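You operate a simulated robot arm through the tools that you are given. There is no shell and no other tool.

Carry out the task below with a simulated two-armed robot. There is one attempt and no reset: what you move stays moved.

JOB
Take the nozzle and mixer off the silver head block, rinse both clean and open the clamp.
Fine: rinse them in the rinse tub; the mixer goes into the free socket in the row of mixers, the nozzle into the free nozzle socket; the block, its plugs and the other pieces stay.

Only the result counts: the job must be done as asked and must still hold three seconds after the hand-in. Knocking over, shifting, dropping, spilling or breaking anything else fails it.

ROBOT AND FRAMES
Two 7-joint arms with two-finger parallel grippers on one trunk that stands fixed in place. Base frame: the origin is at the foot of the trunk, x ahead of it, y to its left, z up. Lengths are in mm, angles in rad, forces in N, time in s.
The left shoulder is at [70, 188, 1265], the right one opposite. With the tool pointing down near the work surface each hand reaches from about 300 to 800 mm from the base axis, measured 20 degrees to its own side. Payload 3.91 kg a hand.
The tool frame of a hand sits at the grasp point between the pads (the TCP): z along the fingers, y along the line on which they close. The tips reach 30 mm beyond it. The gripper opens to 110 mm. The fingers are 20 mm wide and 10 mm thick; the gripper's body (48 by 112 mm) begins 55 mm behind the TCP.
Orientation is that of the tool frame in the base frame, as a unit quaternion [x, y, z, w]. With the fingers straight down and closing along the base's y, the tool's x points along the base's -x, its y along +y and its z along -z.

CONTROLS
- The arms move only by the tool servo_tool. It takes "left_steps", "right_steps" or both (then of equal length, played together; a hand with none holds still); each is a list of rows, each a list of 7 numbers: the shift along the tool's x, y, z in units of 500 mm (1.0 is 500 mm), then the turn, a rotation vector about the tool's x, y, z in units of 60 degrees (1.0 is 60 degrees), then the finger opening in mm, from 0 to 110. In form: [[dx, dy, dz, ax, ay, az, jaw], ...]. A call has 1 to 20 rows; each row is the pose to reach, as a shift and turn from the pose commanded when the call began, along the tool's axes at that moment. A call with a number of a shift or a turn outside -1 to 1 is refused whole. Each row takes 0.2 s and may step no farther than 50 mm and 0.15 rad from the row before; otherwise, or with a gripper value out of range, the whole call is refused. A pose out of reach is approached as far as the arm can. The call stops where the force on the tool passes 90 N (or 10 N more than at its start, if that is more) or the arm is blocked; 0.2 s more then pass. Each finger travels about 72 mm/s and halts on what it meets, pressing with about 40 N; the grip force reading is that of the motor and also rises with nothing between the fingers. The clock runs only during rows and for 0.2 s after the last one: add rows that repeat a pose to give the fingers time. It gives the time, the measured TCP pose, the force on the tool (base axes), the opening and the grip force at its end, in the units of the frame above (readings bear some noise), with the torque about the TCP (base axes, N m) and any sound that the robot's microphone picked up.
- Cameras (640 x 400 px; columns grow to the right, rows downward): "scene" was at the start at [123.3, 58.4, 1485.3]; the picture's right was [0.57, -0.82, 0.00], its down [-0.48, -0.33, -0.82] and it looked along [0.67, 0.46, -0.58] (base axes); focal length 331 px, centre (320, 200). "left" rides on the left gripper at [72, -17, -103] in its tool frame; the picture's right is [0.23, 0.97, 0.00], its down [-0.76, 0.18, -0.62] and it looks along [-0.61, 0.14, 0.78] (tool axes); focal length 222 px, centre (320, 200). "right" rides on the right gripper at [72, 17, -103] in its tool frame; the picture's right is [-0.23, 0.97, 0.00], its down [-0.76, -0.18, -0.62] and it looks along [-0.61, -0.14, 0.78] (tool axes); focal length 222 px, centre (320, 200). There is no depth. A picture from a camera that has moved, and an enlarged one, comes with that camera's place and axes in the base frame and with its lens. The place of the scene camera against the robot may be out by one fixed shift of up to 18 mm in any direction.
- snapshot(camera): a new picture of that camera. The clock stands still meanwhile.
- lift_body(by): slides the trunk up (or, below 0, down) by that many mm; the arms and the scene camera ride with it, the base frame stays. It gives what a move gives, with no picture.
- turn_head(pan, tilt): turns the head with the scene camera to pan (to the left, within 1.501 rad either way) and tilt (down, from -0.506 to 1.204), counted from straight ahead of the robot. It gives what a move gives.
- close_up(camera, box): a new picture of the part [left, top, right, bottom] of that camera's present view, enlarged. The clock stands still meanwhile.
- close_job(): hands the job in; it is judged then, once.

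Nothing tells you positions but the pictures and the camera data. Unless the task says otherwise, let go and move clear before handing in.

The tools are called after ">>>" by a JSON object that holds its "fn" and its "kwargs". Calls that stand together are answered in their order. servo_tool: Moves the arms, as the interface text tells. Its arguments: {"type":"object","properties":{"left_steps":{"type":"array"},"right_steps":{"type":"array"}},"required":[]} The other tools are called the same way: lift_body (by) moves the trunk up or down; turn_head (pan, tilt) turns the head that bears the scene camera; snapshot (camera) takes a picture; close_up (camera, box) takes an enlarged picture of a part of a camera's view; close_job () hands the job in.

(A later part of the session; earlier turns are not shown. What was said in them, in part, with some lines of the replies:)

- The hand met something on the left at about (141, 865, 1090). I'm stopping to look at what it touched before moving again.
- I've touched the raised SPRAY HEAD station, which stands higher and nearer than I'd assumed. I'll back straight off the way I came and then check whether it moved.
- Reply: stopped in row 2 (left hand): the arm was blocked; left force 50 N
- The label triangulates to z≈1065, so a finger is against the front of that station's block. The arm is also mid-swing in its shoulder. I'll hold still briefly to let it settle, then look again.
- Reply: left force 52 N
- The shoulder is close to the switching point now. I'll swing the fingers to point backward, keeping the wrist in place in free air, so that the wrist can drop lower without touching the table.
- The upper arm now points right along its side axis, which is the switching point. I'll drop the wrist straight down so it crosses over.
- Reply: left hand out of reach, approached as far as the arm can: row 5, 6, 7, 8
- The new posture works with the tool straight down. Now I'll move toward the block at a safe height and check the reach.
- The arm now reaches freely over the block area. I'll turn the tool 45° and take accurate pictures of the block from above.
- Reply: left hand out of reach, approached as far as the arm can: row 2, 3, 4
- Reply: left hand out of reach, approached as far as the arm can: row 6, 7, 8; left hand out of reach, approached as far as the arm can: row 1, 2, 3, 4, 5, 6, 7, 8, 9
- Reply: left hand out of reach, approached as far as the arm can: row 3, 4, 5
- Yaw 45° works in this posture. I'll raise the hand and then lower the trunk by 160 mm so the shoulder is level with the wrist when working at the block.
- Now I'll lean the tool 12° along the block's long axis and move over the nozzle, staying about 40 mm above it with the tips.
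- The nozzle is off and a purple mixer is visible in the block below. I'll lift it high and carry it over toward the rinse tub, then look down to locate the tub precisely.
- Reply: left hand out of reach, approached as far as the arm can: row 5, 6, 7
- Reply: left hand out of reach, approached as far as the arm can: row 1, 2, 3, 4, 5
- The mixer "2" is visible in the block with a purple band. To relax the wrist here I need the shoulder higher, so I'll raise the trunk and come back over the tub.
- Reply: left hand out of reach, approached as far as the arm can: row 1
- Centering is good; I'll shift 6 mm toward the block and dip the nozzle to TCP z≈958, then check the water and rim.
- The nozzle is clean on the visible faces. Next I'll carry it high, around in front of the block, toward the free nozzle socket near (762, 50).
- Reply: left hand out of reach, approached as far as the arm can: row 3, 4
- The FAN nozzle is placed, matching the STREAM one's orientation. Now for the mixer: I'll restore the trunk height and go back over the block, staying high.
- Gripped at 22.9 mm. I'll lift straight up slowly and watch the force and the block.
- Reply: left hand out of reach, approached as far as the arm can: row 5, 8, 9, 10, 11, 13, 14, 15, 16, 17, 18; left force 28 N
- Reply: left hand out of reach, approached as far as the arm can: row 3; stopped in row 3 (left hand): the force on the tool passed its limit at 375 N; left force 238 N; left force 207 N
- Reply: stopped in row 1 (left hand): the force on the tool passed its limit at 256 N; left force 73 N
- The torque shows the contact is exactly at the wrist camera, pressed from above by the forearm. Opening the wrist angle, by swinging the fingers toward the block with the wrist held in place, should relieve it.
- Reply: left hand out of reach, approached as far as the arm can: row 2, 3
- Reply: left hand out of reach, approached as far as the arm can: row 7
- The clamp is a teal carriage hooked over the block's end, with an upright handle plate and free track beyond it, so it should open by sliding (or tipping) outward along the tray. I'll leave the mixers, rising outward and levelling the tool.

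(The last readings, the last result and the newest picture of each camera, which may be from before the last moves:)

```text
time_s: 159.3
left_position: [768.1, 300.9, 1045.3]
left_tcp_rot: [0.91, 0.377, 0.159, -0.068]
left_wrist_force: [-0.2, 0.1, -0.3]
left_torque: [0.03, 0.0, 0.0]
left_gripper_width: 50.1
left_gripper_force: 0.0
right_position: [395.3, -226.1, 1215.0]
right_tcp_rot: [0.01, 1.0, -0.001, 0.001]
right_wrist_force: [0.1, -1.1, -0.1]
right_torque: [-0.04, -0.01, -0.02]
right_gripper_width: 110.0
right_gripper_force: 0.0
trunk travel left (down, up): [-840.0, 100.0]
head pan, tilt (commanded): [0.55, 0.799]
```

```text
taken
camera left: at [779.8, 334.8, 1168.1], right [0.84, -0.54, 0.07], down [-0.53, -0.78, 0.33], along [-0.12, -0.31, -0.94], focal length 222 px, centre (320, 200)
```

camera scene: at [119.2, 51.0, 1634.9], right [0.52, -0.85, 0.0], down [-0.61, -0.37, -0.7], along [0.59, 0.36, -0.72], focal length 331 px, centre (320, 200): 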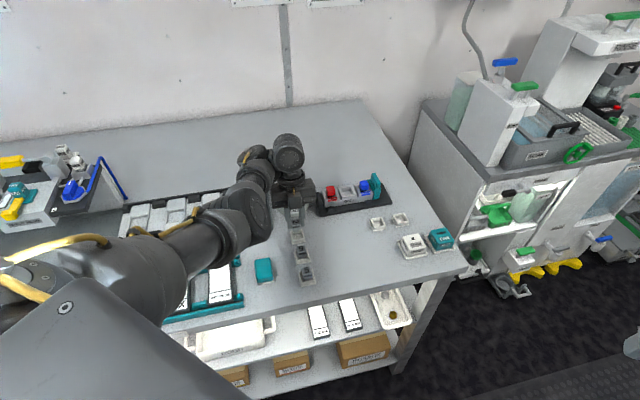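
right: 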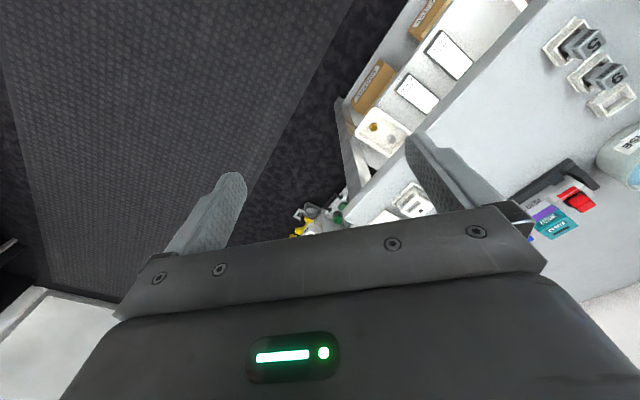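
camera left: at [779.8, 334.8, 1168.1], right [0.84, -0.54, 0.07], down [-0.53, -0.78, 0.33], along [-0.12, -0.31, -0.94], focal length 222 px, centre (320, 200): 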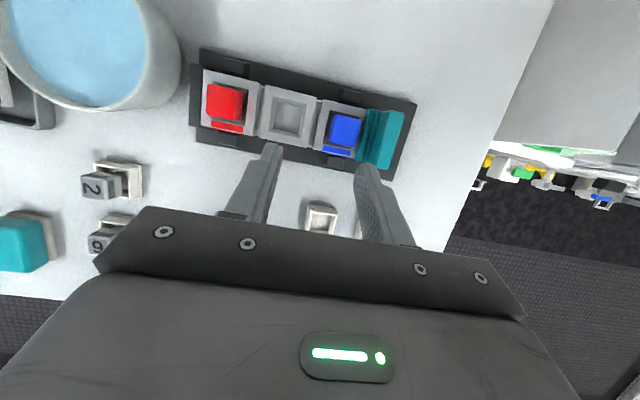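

This gives a nearly overhead view of the block and clamp. I'll zoom for measurements.

>>> {"fn": "close_up", "kwargs": {"camera": "left", "box": [180, 40, 430, 190]}}

>>> {"fn": "close_up", "kwargs": {"camera": "left", "box": [310, 80, 430, 190]}}

```text
2.56 times, centred on (305, 115) of left
camera zoom: at [779.8, 334.8, 1168.1], right [0.84, -0.54, 0.07], down [-0.53, -0.78, 0.33], along [-0.12, -0.31, -0.94], focal length 569 px, centre (358, 418)
```

zoom: 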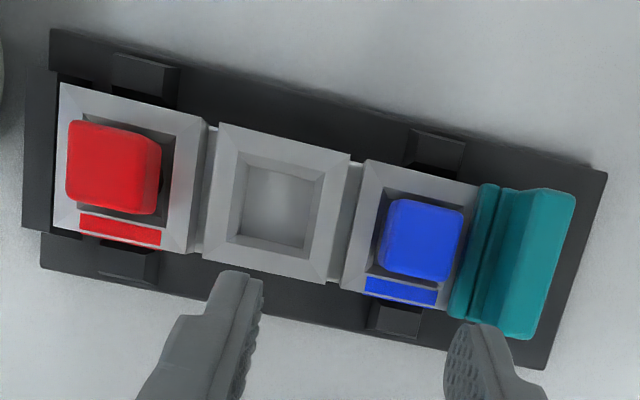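

```text
3.64 times, centred on (370, 135) of left
camera zoom: at [779.8, 334.8, 1168.1], right [0.84, -0.54, 0.07], down [-0.53, -0.78, 0.33], along [-0.12, -0.31, -0.94], focal length 808 px, centre (138, 436)
```

zoom: 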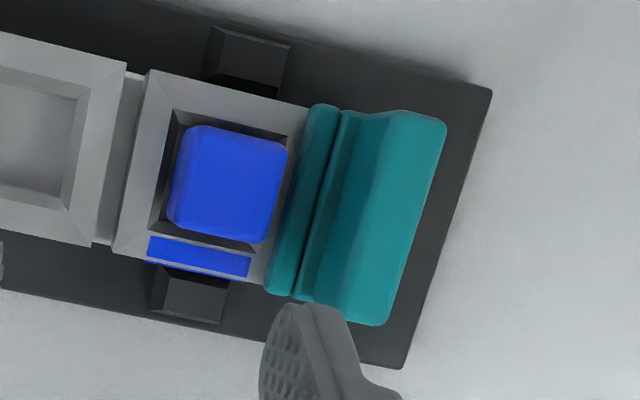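

The handle's top centre is near (826.5, 290.5), about 11 mm thick and up to z≈1005, with 50 mm of free tray beyond it. I'll close the fingers and push the handle outward from the block side, so first I'll lean further and position above, then lower the trunk to mid height.

>>> {"fn": "servo_tool", "kwargs": {"left_steps": [[0.019, 0.01, -0.02, 0, 0.083, 0, 30], [0.038, 0.02, -0.04, 0, 0.166, 0, 15], [0.056, 0.03, -0.058, 0, 0.25, 0, 0], [0.075, 0.039, -0.058, 0, 0.333, 0, 0], [0.075, 0.039, -0.058, 0, 0.333, 0, 0]]}}

>>> {"fn": "snapshot", "kwargs": {"camera": "left"}}

```text
time_s: 160.5
left_position: [800.6, 304.5, 1085.0]
left_tcp_rot: [0.868, 0.359, 0.315, -0.133]
left_wrist_force: [-0.9, 0.2, -0.2]
left_torque: [-0.01, 0.01, 0.02]
left_gripper_width: 0.5
left_gripper_force: 37.4
right_position: [394.6, -226.3, 1215.1]
right_tcp_rot: [0.01, 1.0, -0.001, 0.001]
right_wrist_force: [0.1, -0.8, 0.2]
right_torque: [-0.02, -0.01, 0.02]
right_gripper_width: 110.0
right_gripper_force: 0.1
trunk travel left (down, up): [-840.0, 100.0]
head pan, tilt (commanded): [0.55, 0.799]
```

```text
taken
camera left: at [780.6, 308.2, 1211.7], right [0.81, -0.56, 0.14], down [-0.57, -0.82, -0.01], along [0.12, -0.07, -0.99], focal length 222 px, centre (320, 200)
```

left: 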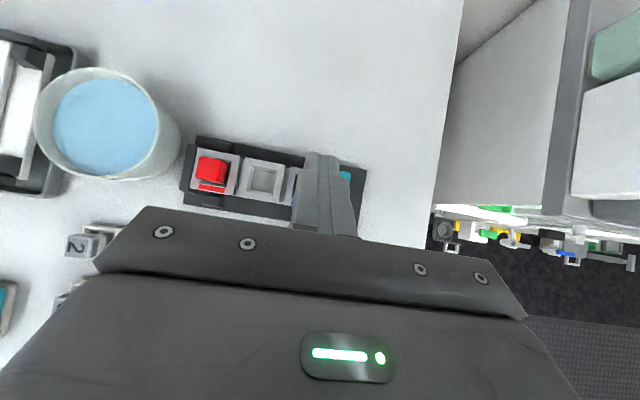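

>>> {"fn": "lift_body", "kwargs": {"by": -60}}

>>> {"fn": "turn_head", "kwargs": {"pan": 0.35, "tilt": 0.6}}

>>> {"fn": "snapshot", "kwargs": {"camera": "scene"}}

>>> {"fn": "close_up", "kwargs": {"camera": "left", "box": [240, 120, 400, 240]}}

```text
time_s: 161.5
left_position: [799.5, 303.0, 1024.9]
left_tcp_rot: [0.868, 0.36, 0.315, -0.132]
left_wrist_force: [0.1, -0.2, 0.7]
left_torque: [-0.01, 0.02, 0.0]
left_gripper_width: 0.0
left_gripper_force: 37.7
right_position: [394.3, -226.6, 1154.6]
right_tcp_rot: [0.01, 1.0, -0.001, 0.001]
right_wrist_force: [0.6, -0.1, -0.9]
right_torque: [-0.03, 0.01, -0.03]
right_gripper_width: 109.7
right_gripper_force: 0.0
trunk travel left (down, up): [-780.0, 160.0]
head pan, tilt (commanded): [0.55, 0.799]
```

```text
time_s: 162.3
left_position: [800.7, 303.8, 1024.8]
left_tcp_rot: [0.868, 0.36, 0.314, -0.132]
left_wrist_force: [-0.1, -0.6, 0.0]
left_torque: [0.0, 0.0, 0.01]
left_gripper_width: 0.0
left_gripper_force: 38.1
right_position: [395.0, -227.5, 1154.1]
right_tcp_rot: [0.01, 1.0, 0.0, 0.001]
right_wrist_force: [0.2, -0.3, -0.2]
right_torque: [0.0, 0.03, 0.01]
right_gripper_width: 110.1
right_gripper_force: 0.1
trunk travel left (down, up): [-780.0, 160.0]
head pan, tilt (commanded): [0.351, 0.6]
```

```text
taken
camera scene: at [133.7, 38.7, 1491.7], right [0.34, -0.94, 0.0], down [-0.53, -0.19, -0.82], along [0.77, 0.28, -0.57], focal length 331 px, centre (320, 200)
```

scene: 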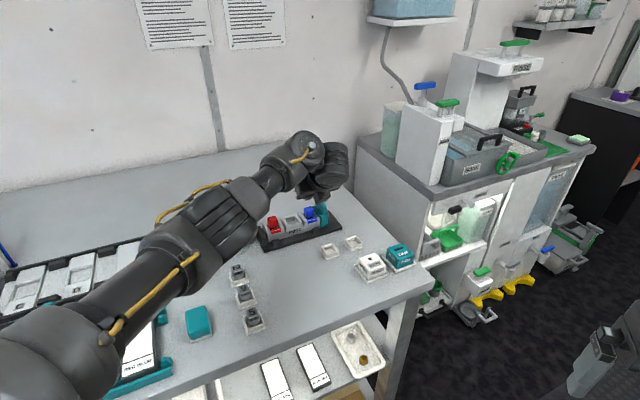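

```text
3.33 times, centred on (320, 180) of left
camera zoom: at [780.5, 307.9, 1151.5], right [0.81, -0.56, 0.14], down [-0.57, -0.82, -0.01], along [0.12, -0.07, -0.99], focal length 740 px, centre (320, 267)
```

zoom: 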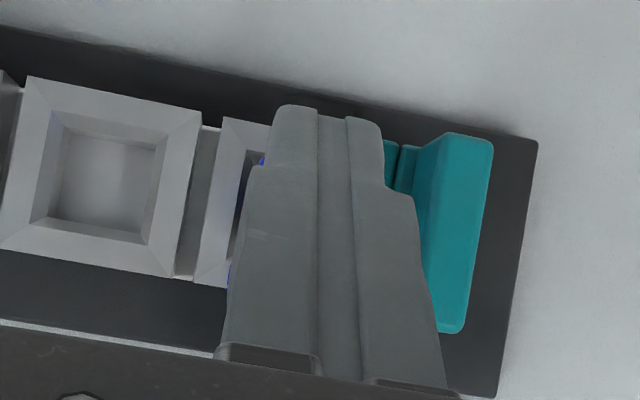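

From directly above I can see about 11 mm between the closed fingers and the handle. I'll lower 10 mm (tips stay above the blue plug) and push outward in small steps, watching the force.

>>> {"fn": "servo_tool", "kwargs": {"left_steps": [[-0.0064, 0, 0.0077, 0, 0, 0, 0], [-0.0128, 0, 0.0153, 0, 0, 0, 0], [-0.0128, 0.01, 0.0153, 0, 0, 0, 0], [-0.0128, 0.018, 0.0153, 0, 0, 0, 0], [-0.0128, 0.024, 0.0153, 0, 0, 0, 0]]}}

>>> {"fn": "close_up", "kwargs": {"camera": "left", "box": [240, 120, 400, 240]}}

>>> {"fn": "close_up", "kwargs": {"camera": "scene", "box": [280, 180, 350, 250]}}

```text
time_s: 163.5
left_position: [808.8, 295.5, 1015.6]
left_tcp_rot: [0.869, 0.359, 0.315, -0.132]
left_wrist_force: [0.5, 0.0, 0.3]
left_torque: [-0.02, 0.02, 0.04]
left_gripper_width: 0.0
left_gripper_force: 37.9
right_position: [393.8, -226.8, 1155.2]
right_tcp_rot: [0.01, 1.0, -0.001, 0.001]
right_wrist_force: [0.2, 0.3, 0.3]
right_torque: [-0.03, -0.02, -0.03]
right_gripper_width: 109.9
right_gripper_force: 0.1
trunk travel left (down, up): [-780.0, 160.0]
head pan, tilt (commanded): [0.351, 0.6]
```

```text
3.33 times, centred on (320, 180) of left
camera zoom: at [790.0, 299.0, 1142.2], right [0.81, -0.56, 0.14], down [-0.57, -0.82, -0.01], along [0.12, -0.07, -0.99], focal length 740 px, centre (320, 267)
```

zoom: 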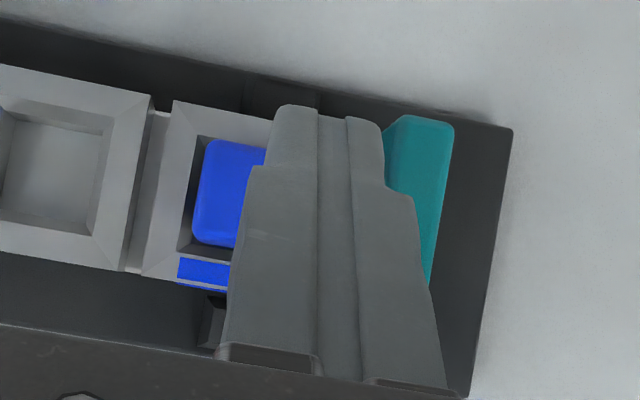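

```text
5.71 times, centred on (315, 215) of scene
camera zoom: at [133.9, 38.6, 1491.7], right [0.34, -0.94, 0.0], down [-0.53, -0.19, -0.82], along [0.77, 0.28, -0.57], focal length 1890 px, centre (349, 114)
```

zoom: 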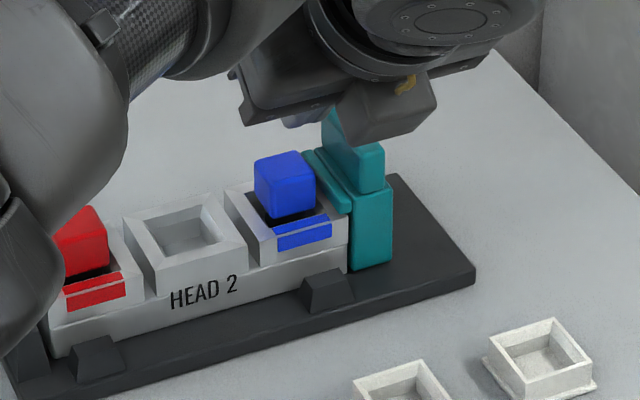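

Nearly touching. I'll push on gently, 2 mm at a time.

>>> {"fn": "servo_tool", "kwargs": {"left_steps": [[0, 0.004, 0, 0, 0, 0, 0], [0, 0.008, 0, 0, 0, 0, 0], [0, 0.012, 0, 0, 0, 0, 0], [0, 0.016, 0, 0, 0, 0, 0], [0, 0.02, 0, 0, 0, 0, 0]]}}

>>> {"fn": "close_up", "kwargs": {"camera": "left", "box": [240, 120, 400, 240]}}

>>> {"fn": "close_up", "kwargs": {"camera": "scene", "box": [280, 180, 350, 250]}}

```text
time_s: 164.7
left_position: [816.1, 288.5, 1014.9]
left_tcp_rot: [0.869, 0.359, 0.314, -0.132]
left_wrist_force: [0.4, -0.9, -0.4]
left_torque: [-0.02, 0.0, 0.0]
left_gripper_width: 0.0
left_gripper_force: 38.0
right_position: [395.6, -227.1, 1154.4]
right_tcp_rot: [0.01, 1.0, -0.002, 0.001]
right_wrist_force: [-0.1, -0.3, 0.3]
right_torque: [-0.04, 0.03, 0.02]
right_gripper_width: 109.9
right_gripper_force: 0.0
trunk travel left (down, up): [-780.0, 160.0]
head pan, tilt (commanded): [0.351, 0.6]
```

```text
3.33 times, centred on (320, 180) of left
camera zoom: at [796.6, 292.4, 1141.8], right [0.81, -0.57, 0.14], down [-0.57, -0.82, -0.01], along [0.12, -0.07, -0.99], focal length 740 px, centre (320, 267)
```

zoom: 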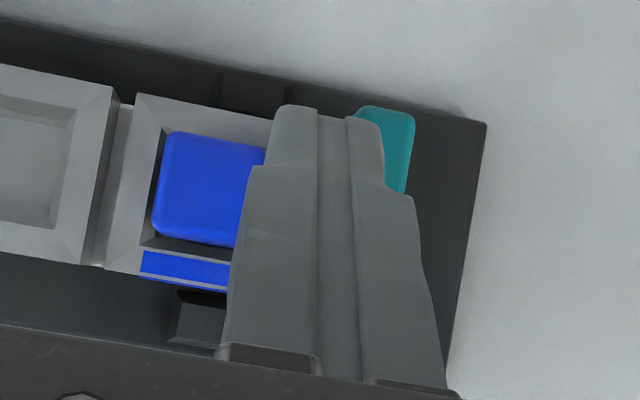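

```text
5.71 times, centred on (315, 215) of scene
camera zoom: at [133.9, 38.4, 1491.7], right [0.34, -0.94, 0.0], down [-0.53, -0.19, -0.82], along [0.77, 0.28, -0.57], focal length 1890 px, centre (349, 114)
```

zoom: 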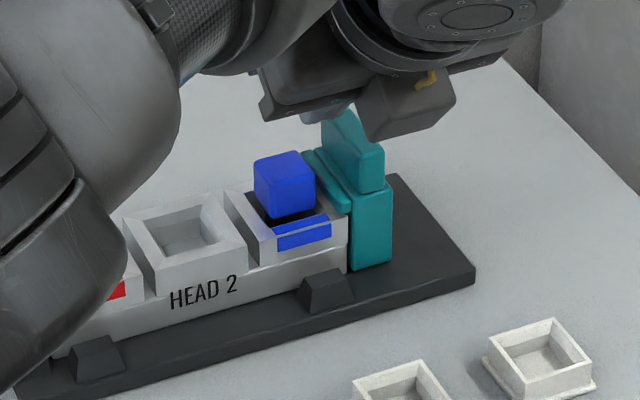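

No contact: the fingertips passed just above the handle, whose top must be nearer z 987. I'll back off, lower 14 mm (still above the blue plug's top, about z 967) and push again.

>>> {"fn": "servo_tool", "kwargs": {"left_steps": [[0, -0.014, 0, 0, 0, 0, 0], [0, -0.028, 0, 0, 0, 0, 0], [-0.009, -0.028, 0.0107, 0, 0, 0, 0], [-0.018, -0.028, 0.0214, 0, 0, 0, 0], [-0.018, -0.022, 0.0214, 0, 0, 0, 0], [-0.018, -0.016, 0.0214, 0, 0, 0, 0], [-0.018, -0.01, 0.0214, 0, 0, 0, 0]]}}

>>> {"fn": "close_up", "kwargs": {"camera": "left", "box": [240, 120, 400, 240]}}

>>> {"fn": "close_up", "kwargs": {"camera": "scene", "box": [280, 180, 350, 250]}}

```text
time_s: 166.3
left_position: [812.1, 292.1, 1000.2]
left_tcp_rot: [0.869, 0.359, 0.313, -0.132]
left_wrist_force: [-0.4, -0.3, 0.0]
left_torque: [0.0, -0.03, 0.05]
left_gripper_width: 0.2
left_gripper_force: 37.5
right_position: [394.6, -226.5, 1152.9]
right_tcp_rot: [0.01, 1.0, -0.001, 0.001]
right_wrist_force: [-0.3, -0.1, -0.4]
right_torque: [0.01, -0.01, 0.01]
right_gripper_width: 110.0
right_gripper_force: 0.1
trunk travel left (down, up): [-780.0, 160.0]
head pan, tilt (commanded): [0.351, 0.6]
```

```text
3.33 times, centred on (320, 180) of left
camera zoom: at [792.5, 295.6, 1127.4], right [0.81, -0.57, 0.14], down [-0.57, -0.82, -0.01], along [0.12, -0.07, -0.99], focal length 740 px, centre (320, 267)
```

zoom: 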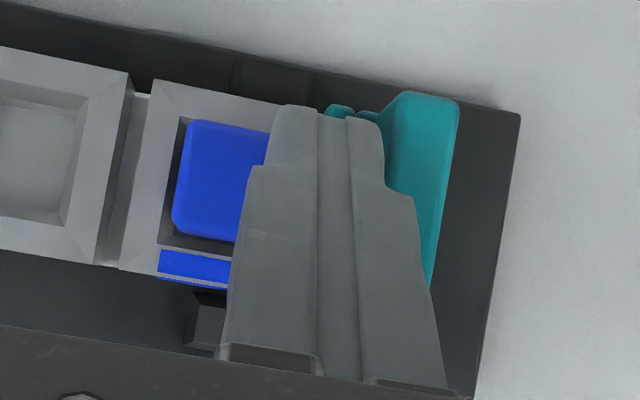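

```text
5.71 times, centred on (315, 215) of scene
camera zoom: at [134.0, 38.5, 1491.7], right [0.34, -0.94, 0.0], down [-0.53, -0.19, -0.82], along [0.77, 0.28, -0.57], focal length 1890 px, centre (349, 114)
```

zoom: 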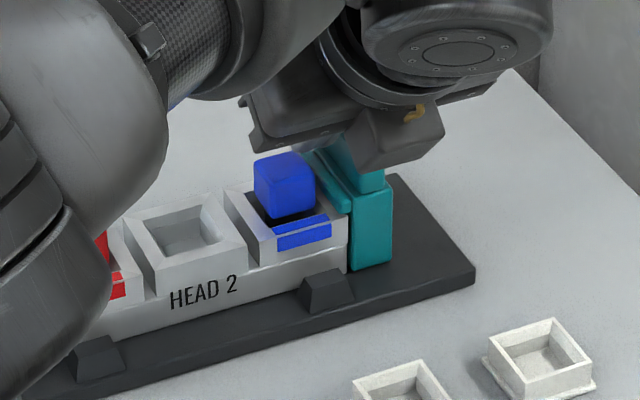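

>>> {"fn": "servo_tool", "kwargs": {"left_steps": [[0, 0.004, 0, 0, 0, 0, 0], [0, 0.008, 0, 0, 0, 0, 0], [0, 0.012, 0, 0, 0, 0, 0]]}}

>>> {"fn": "close_up", "kwargs": {"camera": "left", "box": [240, 120, 400, 240]}}

>>> {"fn": "close_up", "kwargs": {"camera": "scene", "box": [280, 180, 350, 250]}}

```text
time_s: 167.1
left_position: [816.1, 287.5, 1001.2]
left_tcp_rot: [0.869, 0.36, 0.314, -0.132]
left_wrist_force: [-3.4, 1.3, -0.1]
left_torque: [-0.01, 0.06, -0.01]
left_gripper_width: 0.0
left_gripper_force: 37.5
right_position: [394.0, -226.3, 1155.2]
right_tcp_rot: [0.01, 1.0, 0.0, 0.001]
right_wrist_force: [1.2, 0.1, -0.2]
right_torque: [0.0, -0.04, -0.01]
right_gripper_width: 109.9
right_gripper_force: 0.1
trunk travel left (down, up): [-780.0, 160.0]
head pan, tilt (commanded): [0.351, 0.6]
```

```text
3.33 times, centred on (320, 180) of left
camera zoom: at [796.1, 292.2, 1127.9], right [0.81, -0.56, 0.14], down [-0.57, -0.82, -0.01], along [0.12, -0.07, -0.99], focal length 740 px, centre (320, 267)
```

zoom: 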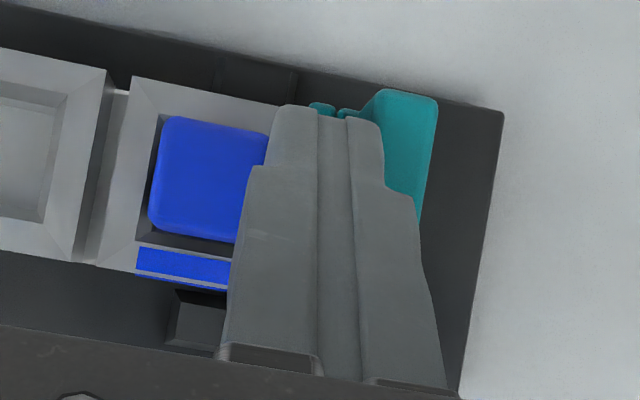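

```text
5.71 times, centred on (315, 215) of scene
camera zoom: at [133.3, 39.0, 1491.8], right [0.34, -0.94, 0.0], down [-0.53, -0.19, -0.83], along [0.77, 0.28, -0.56], focal length 1890 px, centre (349, 114)
```

zoom: 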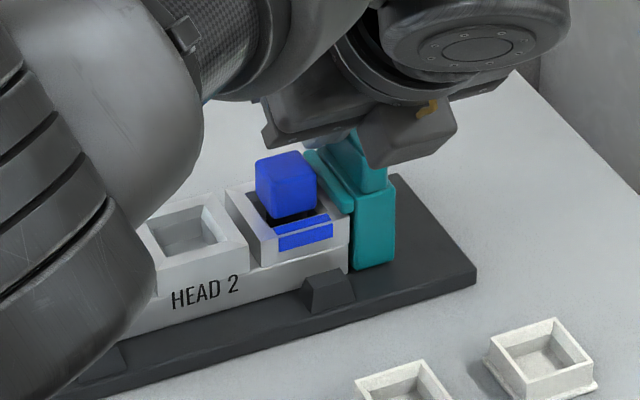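

The whole teal carriage is sliding away from the block with only about 3 N, so it's a slide clamp. I'll keep pushing it outward.

>>> {"fn": "servo_tool", "kwargs": {"left_steps": [[0, 0.006, 0, 0, 0, 0, 0], [0, 0.012, 0, 0, 0, 0, 0], [0, 0.018, 0, 0, 0, 0, 0], [0, 0.024, 0, 0, 0, 0, 0], [0, 0.03, 0, 0, 0, 0, 0], [0, 0.036, 0, 0, 0, 0, 0]]}}

>>> {"fn": "close_up", "kwargs": {"camera": "left", "box": [240, 120, 400, 240]}}

>>> {"fn": "close_up", "kwargs": {"camera": "scene", "box": [280, 180, 350, 250]}}

```text
time_s: 168.5
left_position: [826.7, 277.3, 1000.5]
left_tcp_rot: [0.868, 0.36, 0.314, -0.133]
left_wrist_force: [-7.5, 5.0, 0.4]
left_torque: [0.08, 0.14, -0.01]
left_gripper_width: 0.0
left_gripper_force: 37.7
right_position: [393.4, -225.8, 1155.4]
right_tcp_rot: [0.01, 1.0, 0.0, 0.001]
right_wrist_force: [-0.2, 0.3, -0.2]
right_torque: [-0.01, -0.01, -0.01]
right_gripper_width: 109.8
right_gripper_force: 0.1
trunk travel left (down, up): [-780.0, 160.0]
head pan, tilt (commanded): [0.351, 0.6]
```

```text
3.33 times, centred on (320, 180) of left
camera zoom: at [807.9, 281.2, 1127.5], right [0.81, -0.56, 0.14], down [-0.57, -0.82, -0.01], along [0.12, -0.07, -0.99], focal length 740 px, centre (320, 267)
```

zoom: 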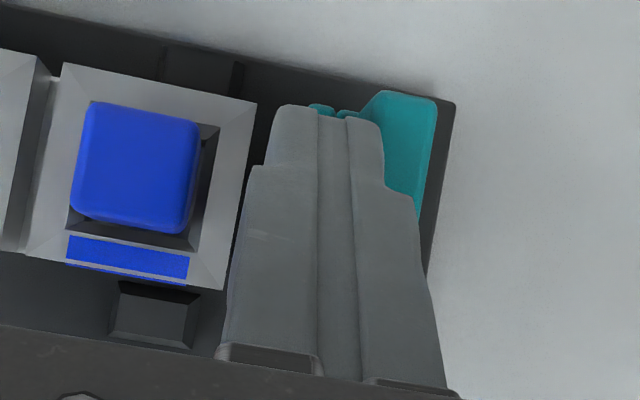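

```text
5.71 times, centred on (315, 215) of scene
camera zoom: at [132.2, 39.7, 1491.9], right [0.34, -0.94, 0.0], down [-0.53, -0.2, -0.83], along [0.78, 0.28, -0.56], focal length 1890 px, centre (349, 114)
```

zoom: 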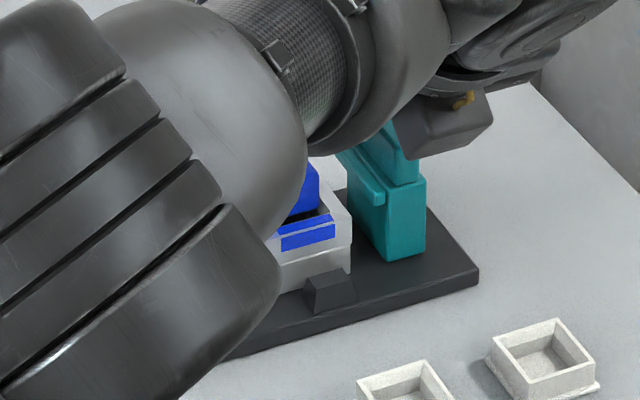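

The carriage has slid about 18 mm and its lip is off the block. I'll continue in small steps to see whether there is an end stop.

>>> {"fn": "servo_tool", "kwargs": {"left_steps": [[0, 0.004, 0, 0, 0, 0, 0], [0, 0.008, 0, 0, 0, 0, 0], [0, 0.012, 0, 0, 0, 0, 0]]}}

>>> {"fn": "close_up", "kwargs": {"camera": "left", "box": [240, 120, 400, 240]}}

>>> {"fn": "close_up", "kwargs": {"camera": "scene", "box": [280, 180, 350, 250]}}

```text
time_s: 169.3
left_position: [828.8, 277.1, 1002.2]
left_tcp_rot: [0.868, 0.362, 0.314, -0.132]
left_wrist_force: [-15.3, 19.2, -0.8]
left_torque: [0.41, 0.3, 0.13]
left_gripper_width: 0.0
left_gripper_force: 37.8
right_position: [392.6, -221.9, 1157.3]
right_tcp_rot: [0.01, 1.0, -0.002, 0.002]
right_wrist_force: [0.7, -0.1, -0.1]
right_torque: [0.0, -0.01, -0.01]
right_gripper_width: 110.2
right_gripper_force: 0.0
trunk travel left (down, up): [-780.0, 160.0]
head pan, tilt (commanded): [0.351, 0.6]
```

```text
3.33 times, centred on (320, 180) of left
camera zoom: at [808.6, 281.3, 1127.7], right [0.82, -0.56, 0.14], down [-0.57, -0.82, -0.01], along [0.12, -0.07, -0.99], focal length 740 px, centre (320, 267)
```

zoom: 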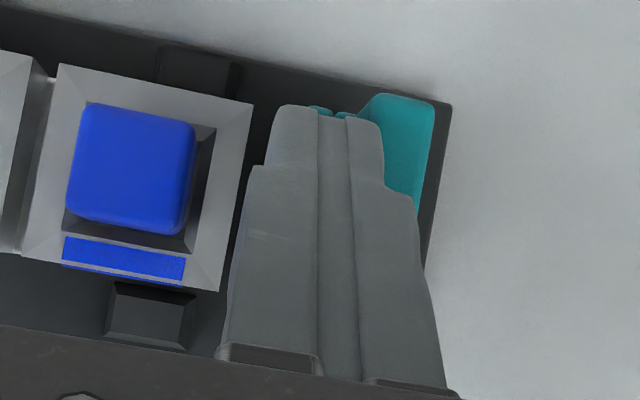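

```text
5.71 times, centred on (315, 215) of scene
camera zoom: at [130.6, 43.9, 1491.9], right [0.35, -0.94, 0.0], down [-0.53, -0.2, -0.83], along [0.78, 0.28, -0.56], focal length 1890 px, centre (349, 114)
```

zoom: 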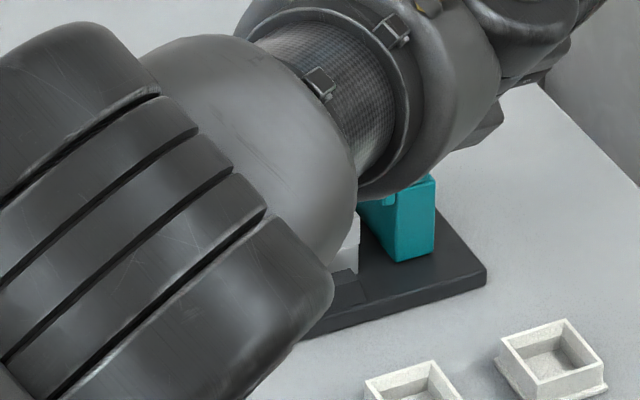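

The carriage stopped at what seems to be its end stop (resistance 25 N, no further travel). I'll back the fingers off and see whether it stays open.

>>> {"fn": "servo_tool", "kwargs": {"left_steps": [[0, -0.006, 0, 0, 0, 0, 0], [0, -0.012, 0, 0, 0, 0, 0], [0, -0.02, 0, 0, 0, 0, 0], [0.0128, -0.03, -0.0153, 0, 0, 0, 0], [0.0385, -0.034, -0.046, 0, 0, 0, 0], [0.064, -0.036, -0.077, 0, 0, 0, 0]]}}

>>> {"fn": "snapshot", "kwargs": {"camera": "left"}}

>>> {"fn": "snapshot", "kwargs": {"camera": "scene"}}

```text
time_s: 170.7
left_position: [819.1, 284.2, 1051.4]
left_tcp_rot: [0.869, 0.36, 0.314, -0.132]
left_wrist_force: [0.2, 0.4, -0.1]
left_torque: [0.01, -0.02, 0.01]
left_gripper_width: 0.0
left_gripper_force: 37.6
right_position: [394.9, -225.6, 1153.8]
right_tcp_rot: [0.01, 1.0, -0.001, 0.0]
right_wrist_force: [0.3, -0.3, -0.2]
right_torque: [-0.02, 0.03, -0.01]
right_gripper_width: 110.0
right_gripper_force: 0.1
trunk travel left (down, up): [-780.0, 160.0]
head pan, tilt (commanded): [0.351, 0.6]
```

```text
taken
camera left: at [800.7, 288.2, 1177.3], right [0.81, -0.56, 0.14], down [-0.57, -0.82, -0.01], along [0.12, -0.07, -0.99], focal length 222 px, centre (320, 200)
```

left: 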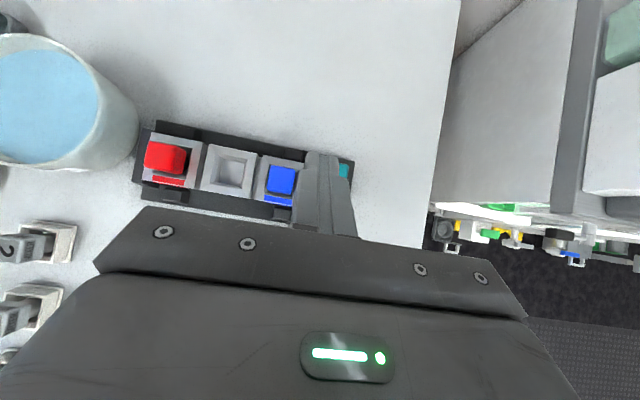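

```text
taken
camera scene: at [134.2, 38.8, 1491.7], right [0.34, -0.94, 0.0], down [-0.53, -0.19, -0.82], along [0.77, 0.28, -0.57], focal length 331 px, centre (320, 200)
```

scene: 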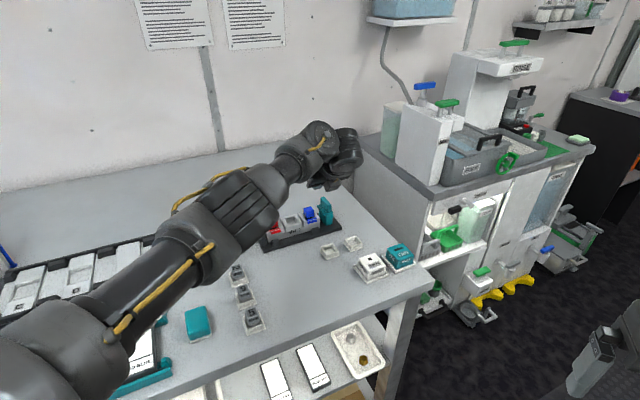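

>>> {"fn": "close_up", "kwargs": {"camera": "scene", "box": [256, 186, 352, 254]}}

>>> {"fn": "close_up", "kwargs": {"camera": "left", "box": [120, 100, 380, 240]}}

```text
5.88 times, centred on (304, 220) of scene
camera zoom: at [134.2, 38.8, 1491.7], right [0.34, -0.94, 0.0], down [-0.53, -0.19, -0.82], along [0.77, 0.28, -0.57], focal length 1945 px, centre (414, 82)
```

zoom: 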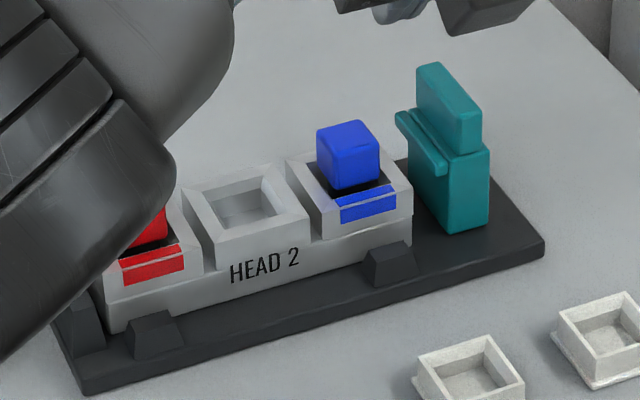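

```text
2.46 times, centred on (250, 170) of left
camera zoom: at [800.7, 288.2, 1177.3], right [0.81, -0.56, 0.14], down [-0.57, -0.82, -0.01], along [0.12, -0.07, -0.99], focal length 547 px, centre (492, 274)
```

zoom: 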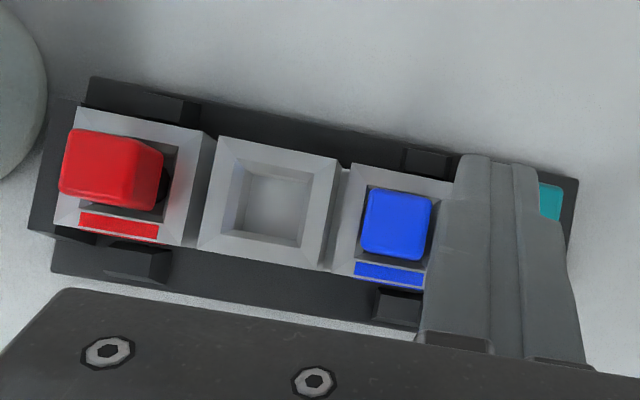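

The clamp has stayed open, with a clear gap to the block, and the block and tray haven't moved. I'll move the hand back to get an unobstructed look at the carriage and everything else.

>>> {"fn": "servo_tool", "kwargs": {"left_steps": [[0.0257, -0.03, -0.03, 0, -0.05, 0, 0], [0.045, -0.07, -0.05, 0, -0.12, 0, 20], [0.06, -0.11, -0.06, 0, -0.2, 0, 40], [0.06, -0.14, -0.06, 0, -0.27, 0, 40], [0.06, -0.14, -0.06, 0, -0.333, 0, 40]]}}

>>> {"fn": "snapshot", "kwargs": {"camera": "left"}}

>>> {"fn": "close_up", "kwargs": {"camera": "left", "box": [180, 40, 430, 190]}}

```text
time_s: 171.9
left_position: [774.2, 335.3, 1094.5]
left_tcp_rot: [0.91, 0.376, 0.158, -0.068]
left_wrist_force: [0.1, 0.3, -0.7]
left_torque: [0.02, 0.02, 0.0]
left_gripper_width: 40.2
left_gripper_force: 0.1
right_position: [395.1, -227.1, 1154.3]
right_tcp_rot: [0.011, 1.0, -0.002, 0.001]
right_wrist_force: [-0.5, -0.1, -0.1]
right_torque: [0.02, 0.01, 0.0]
right_gripper_width: 110.0
right_gripper_force: 0.0
trunk travel left (down, up): [-780.0, 160.0]
head pan, tilt (commanded): [0.351, 0.6]
```

```text
taken
camera left: at [784.7, 369.8, 1215.9], right [0.84, -0.54, 0.07], down [-0.53, -0.78, 0.33], along [-0.12, -0.31, -0.94], focal length 222 px, centre (320, 200)
```

left: 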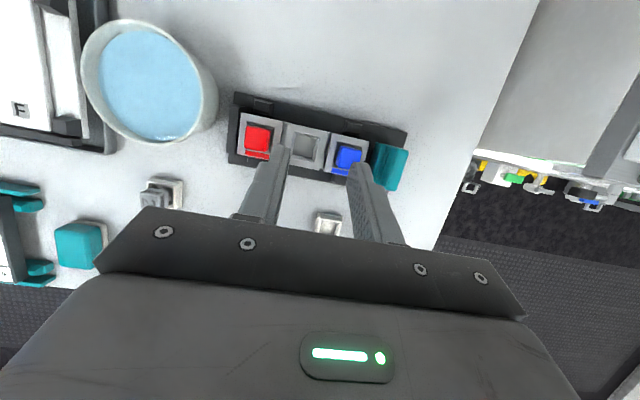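

```text
2.56 times, centred on (305, 115) of left
camera zoom: at [784.7, 369.8, 1215.9], right [0.84, -0.54, 0.07], down [-0.53, -0.78, 0.33], along [-0.12, -0.31, -0.94], focal length 569 px, centre (358, 418)
```

zoom: 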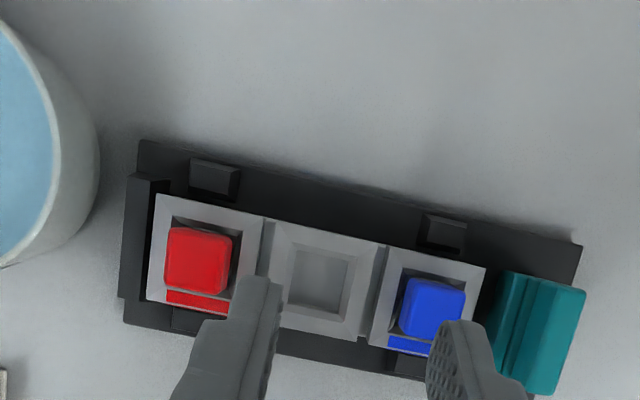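

The lip is clear of the block, but I'd like to be sure the carriage is at its end stop. I'll go back and press it again gently.

>>> {"fn": "servo_tool", "kwargs": {"left_steps": [[-0.009, 0.034, 0.01, 0, 0.083, 0, 0], [-0.018, 0.068, 0.03, 0, 0.166, 0, 0], [-0.028, 0.102, 0.05, 0, 0.25, 0, 0], [-0.037, 0.136, 0.077, 0, 0.333, 0, 0], [-0.037, 0.136, 0.077, 0, 0.333, 0, 0]]}}

>>> {"fn": "servo_tool", "kwargs": {"left_steps": [[-0.02, -0.004, 0.024, 0, 0, 0, 0], [-0.042, -0.004, 0.05, 0, 0, 0, 0], [-0.064, -0.004, 0.0766, 0, 0, 0, 0], [-0.064, 0.006, 0.0766, 0, 0, 0, 0], [-0.064, 0.012, 0.0766, 0, 0, 0, 0]]}}

>>> {"fn": "close_up", "kwargs": {"camera": "left", "box": [240, 120, 400, 240]}}

```text
time_s: 173.1
left_position: [818.6, 285.3, 1049.9]
left_tcp_rot: [0.868, 0.36, 0.315, -0.132]
left_wrist_force: [0.0, -1.1, 0.1]
left_torque: [-0.02, 0.0, -0.02]
left_gripper_width: 0.0
left_gripper_force: 38.1
right_position: [394.5, -226.0, 1155.1]
right_tcp_rot: [0.011, 1.0, -0.001, 0.001]
right_wrist_force: [-0.3, 0.7, -0.5]
right_torque: [0.03, 0.03, 0.03]
right_gripper_width: 110.1
right_gripper_force: 0.0
trunk travel left (down, up): [-780.0, 160.0]
head pan, tilt (commanded): [0.351, 0.6]
```

```text
time_s: 174.3
left_position: [822.5, 280.8, 1001.4]
left_tcp_rot: [0.868, 0.36, 0.315, -0.132]
left_wrist_force: [0.4, 0.2, 0.0]
left_torque: [0.02, 0.01, -0.02]
left_gripper_width: 0.0
left_gripper_force: 37.3
right_position: [394.7, -226.6, 1154.7]
right_tcp_rot: [0.01, 1.0, -0.002, 0.001]
right_wrist_force: [0.7, 0.0, -0.4]
right_torque: [0.01, 0.02, 0.0]
right_gripper_width: 110.2
right_gripper_force: 0.1
trunk travel left (down, up): [-780.0, 160.0]
head pan, tilt (commanded): [0.351, 0.6]
```

```text
3.33 times, centred on (320, 180) of left
camera zoom: at [803.0, 284.5, 1127.5], right [0.81, -0.56, 0.14], down [-0.57, -0.82, -0.01], along [0.12, -0.07, -0.99], focal length 740 px, centre (320, 267)
```

zoom: 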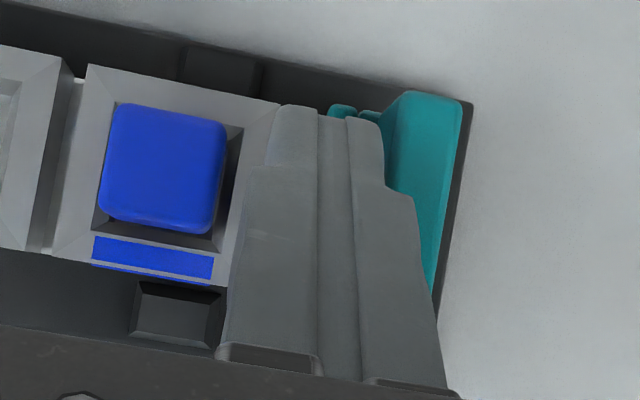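

>>> {"fn": "servo_tool", "kwargs": {"left_steps": [[0, 0.005, 0, 0, 0, 0, 0], [0, 0.01, 0, 0, 0, 0, 0], [0, 0.014, 0, 0, 0, 0, 0]]}}

>>> {"fn": "servo_tool", "kwargs": {"left_steps": [[0, 0.003, 0, 0, 0, 0, 0], [0, 0.006, 0, 0, 0, 0, 0]]}}

>>> {"fn": "close_up", "kwargs": {"camera": "left", "box": [240, 120, 400, 240]}}

```text
time_s: 175.1
left_position: [825.6, 277.2, 1002.0]
left_tcp_rot: [0.868, 0.361, 0.314, -0.133]
left_wrist_force: [-4.4, 3.7, 1.7]
left_torque: [0.06, 0.06, 0.02]
left_gripper_width: 0.0
left_gripper_force: 37.6
right_position: [395.0, -226.2, 1155.1]
right_tcp_rot: [0.01, 1.0, -0.001, 0.0]
right_wrist_force: [-0.2, 0.5, -0.2]
right_torque: [-0.01, 0.03, 0.0]
right_gripper_width: 109.9
right_gripper_force: 0.1
trunk travel left (down, up): [-780.0, 160.0]
head pan, tilt (commanded): [0.351, 0.6]
```

```text
time_s: 175.7
left_position: [826.6, 276.6, 1000.4]
left_tcp_rot: [0.868, 0.361, 0.313, -0.134]
left_wrist_force: [-15.4, 12.5, 2.9]
left_torque: [0.25, 0.3, 0.06]
left_gripper_width: 0.0
left_gripper_force: 37.5
right_position: [393.0, -223.8, 1155.9]
right_tcp_rot: [0.009, 1.0, -0.001, 0.002]
right_wrist_force: [0.2, 0.1, 0.4]
right_torque: [0.01, 0.05, -0.02]
right_gripper_width: 110.1
right_gripper_force: 0.2
trunk travel left (down, up): [-780.0, 160.0]
head pan, tilt (commanded): [0.351, 0.6]
```

```text
3.33 times, centred on (320, 180) of left
camera zoom: at [807.8, 280.0, 1127.6], right [0.82, -0.56, 0.14], down [-0.57, -0.82, -0.01], along [0.12, -0.07, -0.99], focal length 740 px, centre (320, 267)
```

zoom: 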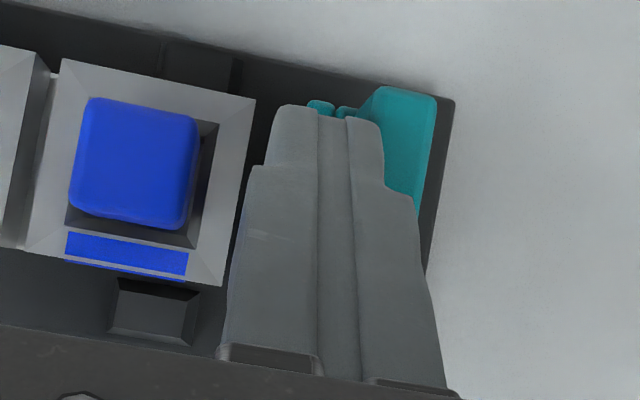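

The resistance rises sharply at the same place, so the clamp is fully open at its end stop. I'll back off, rise and move well clear.

>>> {"fn": "servo_tool", "kwargs": {"left_steps": [[0, -0.006, 0, 0, 0, 0, 0], [0, -0.014, 0, 0, 0, 0, 0], [0.0128, -0.024, -0.0153, 0, 0, 0, 0], [0.0385, -0.028, -0.046, 0, 0, 0, 0], [0.077, -0.03, -0.092, 0, 0, 0, 0], [0.11, -0.05, -0.13, 0, 0, 0, 0], [0.13, -0.1, -0.15, 0, 0, 0, 0], [0.13, -0.17, -0.15, 0, 0, 0, 0], [0.13, -0.24, -0.15, 0, 0, 0, 0]]}}

>>> {"fn": "turn_head", "kwargs": {"pan": 0.45, "tilt": 0.65}}

>>> {"fn": "snapshot", "kwargs": {"camera": "scene"}}

>>> {"fn": "snapshot", "kwargs": {"camera": "left"}}

```text
time_s: 177.7
left_position: [746.0, 360.1, 1099.6]
left_tcp_rot: [0.868, 0.36, 0.315, -0.133]
left_wrist_force: [0.3, 0.0, 0.8]
left_torque: [-0.02, 0.0, 0.0]
left_gripper_width: 0.0
left_gripper_force: 37.1
right_position: [394.7, -225.1, 1154.1]
right_tcp_rot: [0.01, 1.0, -0.001, 0.002]
right_wrist_force: [0.0, 0.2, -0.1]
right_torque: [0.0, 0.0, 0.02]
right_gripper_width: 110.0
right_gripper_force: 0.2
trunk travel left (down, up): [-780.0, 160.0]
head pan, tilt (commanded): [0.351, 0.6]
```

```text
time_s: 178.3
left_position: [747.2, 359.5, 1098.7]
left_tcp_rot: [0.869, 0.359, 0.314, -0.133]
left_wrist_force: [-1.0, -0.6, -0.5]
left_torque: [0.01, -0.04, -0.02]
left_gripper_width: 0.0
left_gripper_force: 38.0
right_position: [394.8, -226.4, 1154.5]
right_tcp_rot: [0.01, 1.0, -0.001, 0.001]
right_wrist_force: [-0.5, -0.2, 0.0]
right_torque: [0.02, 0.02, 0.03]
right_gripper_width: 109.9
right_gripper_force: 0.0
trunk travel left (down, up): [-780.0, 160.0]
head pan, tilt (commanded): [0.45, 0.649]
```

```text
taken
camera scene: at [129.1, 46.6, 1487.5], right [0.43, -0.9, 0.0], down [-0.54, -0.26, -0.8], along [0.72, 0.35, -0.6], focal length 331 px, centre (320, 200)
```

scene: 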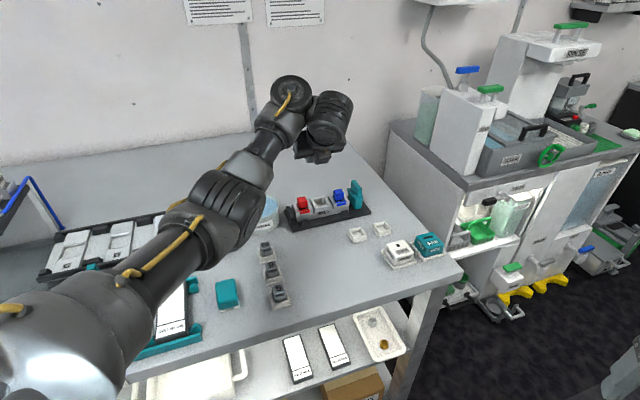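

```text
taken
camera left: at [727.7, 363.6, 1226.1], right [0.81, -0.57, 0.14], down [-0.57, -0.82, -0.01], along [0.12, -0.07, -0.99], focal length 222 px, centre (320, 200)
```

left: 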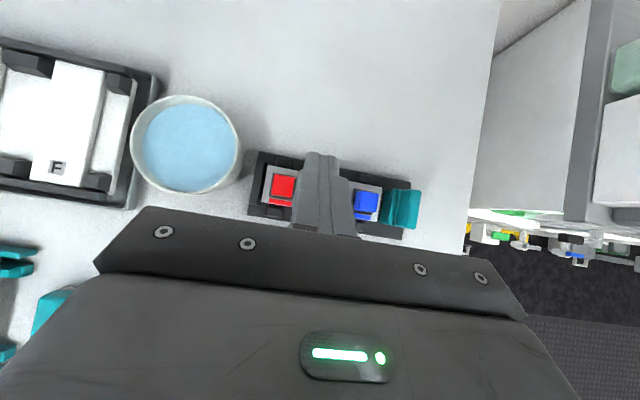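

Everything looks in order. I'll raise the trunk so both arms are well clear, then make a final check of all pieces.

>>> {"fn": "lift_body", "kwargs": {"by": 150}}

>>> {"fn": "snapshot", "kwargs": {"camera": "scene"}}

>>> {"fn": "close_up", "kwargs": {"camera": "scene", "box": [230, 215, 390, 315]}}

>>> {"fn": "close_up", "kwargs": {"camera": "scene", "box": [330, 220, 450, 300]}}

>>> {"fn": "close_up", "kwargs": {"camera": "left", "box": [100, 60, 420, 240]}}

```text
time_s: 180.1
left_position: [747.2, 359.7, 1250.1]
left_tcp_rot: [0.868, 0.36, 0.314, -0.133]
left_wrist_force: [0.2, 0.1, 0.0]
left_torque: [0.01, -0.05, -0.04]
left_gripper_width: 0.1
left_gripper_force: 37.8
right_position: [394.9, -225.9, 1304.0]
right_tcp_rot: [0.01, 1.0, -0.001, 0.0]
right_wrist_force: [-0.3, 0.1, 0.0]
right_torque: [-0.03, -0.02, 0.01]
right_gripper_width: 110.1
right_gripper_force: 0.1
trunk travel left (down, up): [-930.0, 10.0]
head pan, tilt (commanded): [0.45, 0.649]
```

```text
taken
camera scene: at [129.2, 46.4, 1637.4], right [0.43, -0.9, 0.0], down [-0.54, -0.26, -0.8], along [0.72, 0.35, -0.6], focal length 331 px, centre (320, 200)
```

scene: 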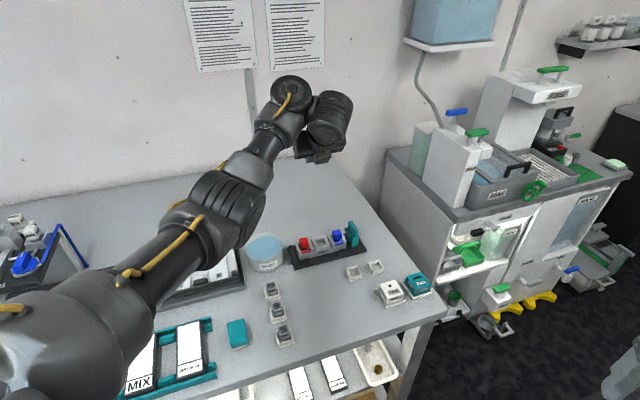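

```text
4.00 times, centred on (310, 265) of scene
camera zoom: at [129.2, 46.4, 1637.4], right [0.43, -0.9, 0.0], down [-0.54, -0.26, -0.8], along [0.72, 0.35, -0.6], focal length 1323 px, centre (360, -60)
```

zoom: 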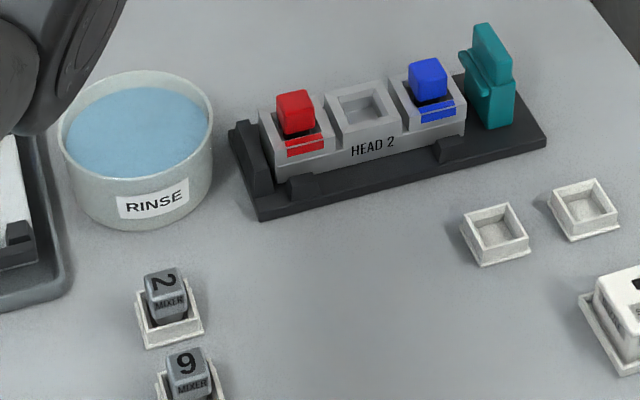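

```text
5.00 times, centred on (390, 260) of scene
camera zoom: at [129.2, 46.4, 1637.4], right [0.43, -0.9, 0.0], down [-0.54, -0.26, -0.8], along [0.72, 0.35, -0.6], focal length 1654 px, centre (-30, -100)
```

zoom: 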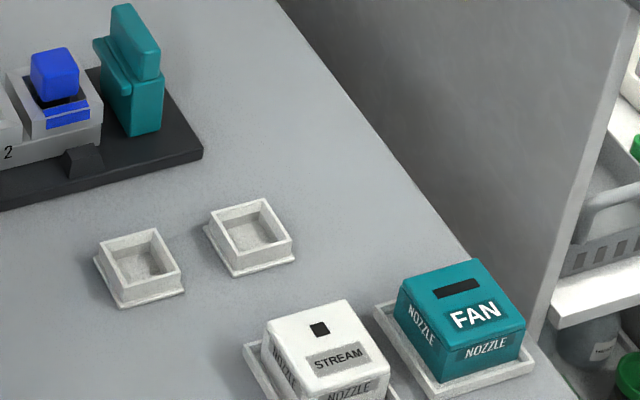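

```text
2.00 times, centred on (260, 150) of left
camera zoom: at [727.7, 363.6, 1376.1], right [0.81, -0.56, 0.14], down [-0.57, -0.82, -0.01], along [0.12, -0.07, -0.99], focal length 444 px, centre (440, 300)
```

zoom: 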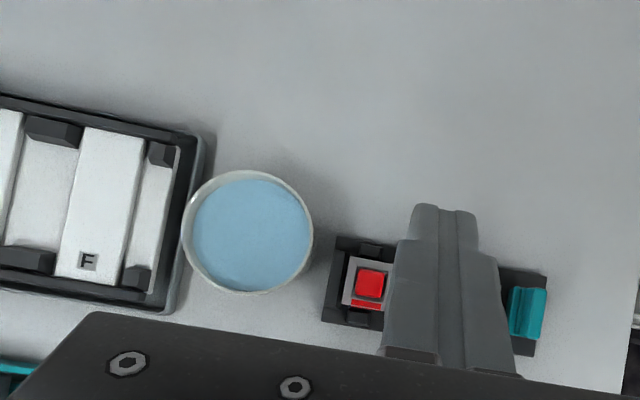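

The nozzle, mixers, plugs, block and tub all look right, and the clamp is open. I'll take one more look at the racks and the station on the left to confirm nothing there was disturbed.

>>> {"fn": "turn_head", "kwargs": {"pan": 1.0, "tilt": 0.65}}

>>> {"fn": "snapshot", "kwargs": {"camera": "scene"}}

>>> {"fn": "turn_head", "kwargs": {"pan": 1.4, "tilt": 0.45}}

>>> {"fn": "snapshot", "kwargs": {"camera": "scene"}}

>>> {"fn": "close_up", "kwargs": {"camera": "scene", "box": [210, 170, 400, 290]}}

```text
time_s: 181.1
left_position: [746.8, 358.9, 1250.4]
left_tcp_rot: [0.869, 0.36, 0.314, -0.132]
left_wrist_force: [-0.2, -0.2, -0.6]
left_torque: [-0.01, 0.0, 0.0]
left_gripper_width: 0.0
left_gripper_force: 38.2
right_position: [394.7, -226.4, 1304.1]
right_tcp_rot: [0.01, 1.0, -0.001, 0.001]
right_wrist_force: [-0.3, 0.3, -1.0]
right_torque: [0.01, -0.02, 0.0]
right_gripper_width: 110.2
right_gripper_force: 0.0
trunk travel left (down, up): [-930.0, 10.0]
head pan, tilt (commanded): [1.0, 0.649]
```

```text
taken
camera scene: at [97.9, 81.5, 1637.5], right [0.84, -0.54, 0.0], down [-0.33, -0.51, -0.8], along [0.43, 0.67, -0.6], focal length 331 px, centre (320, 200)
```

scene: 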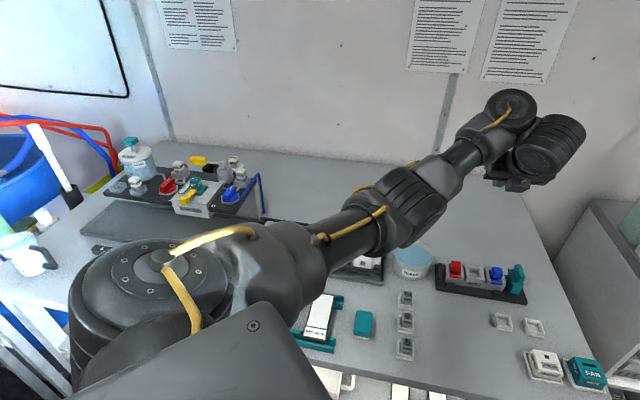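

```text
time_s: 181.9
left_position: [746.9, 359.2, 1248.6]
left_tcp_rot: [0.868, 0.36, 0.315, -0.133]
left_wrist_force: [0.1, 0.3, 0.2]
left_torque: [-0.01, 0.04, 0.03]
left_gripper_width: 0.0
left_gripper_force: 37.7
right_position: [394.4, -225.8, 1303.6]
right_tcp_rot: [0.01, 1.0, -0.001, 0.0]
right_wrist_force: [0.9, 0.1, 0.0]
right_torque: [0.02, 0.01, -0.04]
right_gripper_width: 110.0
right_gripper_force: 0.2
trunk travel left (down, up): [-930.0, 10.0]
head pan, tilt (commanded): [1.4, 0.45]
```

```text
taken
camera scene: at [66.7, 99.1, 1655.3], right [0.99, -0.17, 0.0], down [-0.07, -0.43, -0.9], along [0.15, 0.89, -0.44], focal length 331 px, centre (320, 200)
```

scene: 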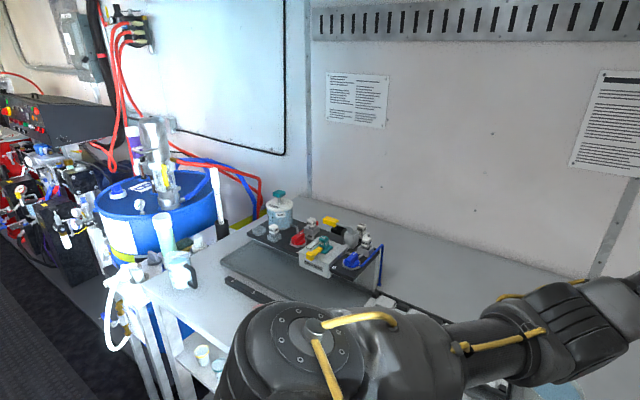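

```text
3.33 times, centred on (305, 230) of scene
camera zoom: at [66.7, 99.1, 1655.3], right [0.99, -0.17, 0.0], down [-0.07, -0.43, -0.9], along [0.15, 0.89, -0.44], focal length 1102 px, centre (370, 100)
```

zoom: 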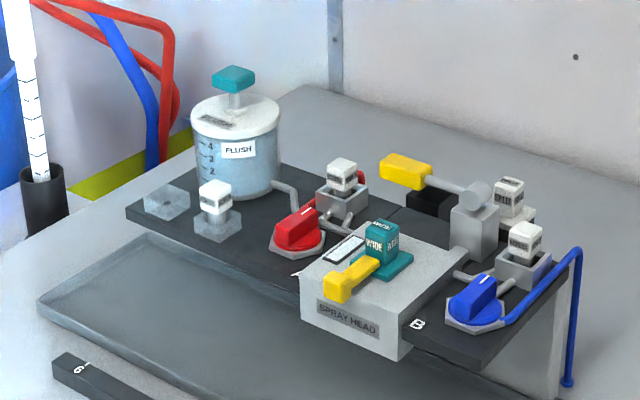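

The station and racks are unchanged. The nozzle and mixer are clean and in their sockets, the block and its plugs are in place, the clamp is open at its stop, and both hands are clear. I'm handing in the job.

>>> {"fn": "close_job", "kwargs": {}}

```text
The job is handed in.
```

I handed the job in. The FAN nozzle and mixer 2 are off HEAD 2, rinsed and put away, and the clamp is open. The result of the judging has not been shown to me.

- **Nozzle:** rinsed in the tub until no purple showed on the visible faces. It now sits flat in the free nozzle socket beside the STREAM nozzle.
- **Mixer:** rinsed until it looked grey all over. It now stands in the free socket in the mixer row, at the same height as mixer 9. Its number reads a quarter turn from the others, because I put it in turned 90°.
- **Clamp:** the teal carriage is slid out to its end stop. It stayed open when I let go, with its lip clear of the block.
- **Block, plugs and other pieces:** they look unmoved. I compared the block, tray and tub with earlier pictures and found no shift.

Three unplanned contacts happened on the way:

- **Spray station:** early on, a finger pressed on the front of the SPRAY HEAD station on the left with up to 99 N. Close-ups afterwards show it square and unchanged.
- **Tub floor:** the mixer pressed on the tub floor with about 27 N during the rinse. It slipped up roughly 3 mm in the grip, and the tub did not move.
- **Own forearm:** while holding the mixer, the arm folded onto its own wrist camera with up to 375 N. The mixer stayed gripped, and the camera worked normally afterwards.
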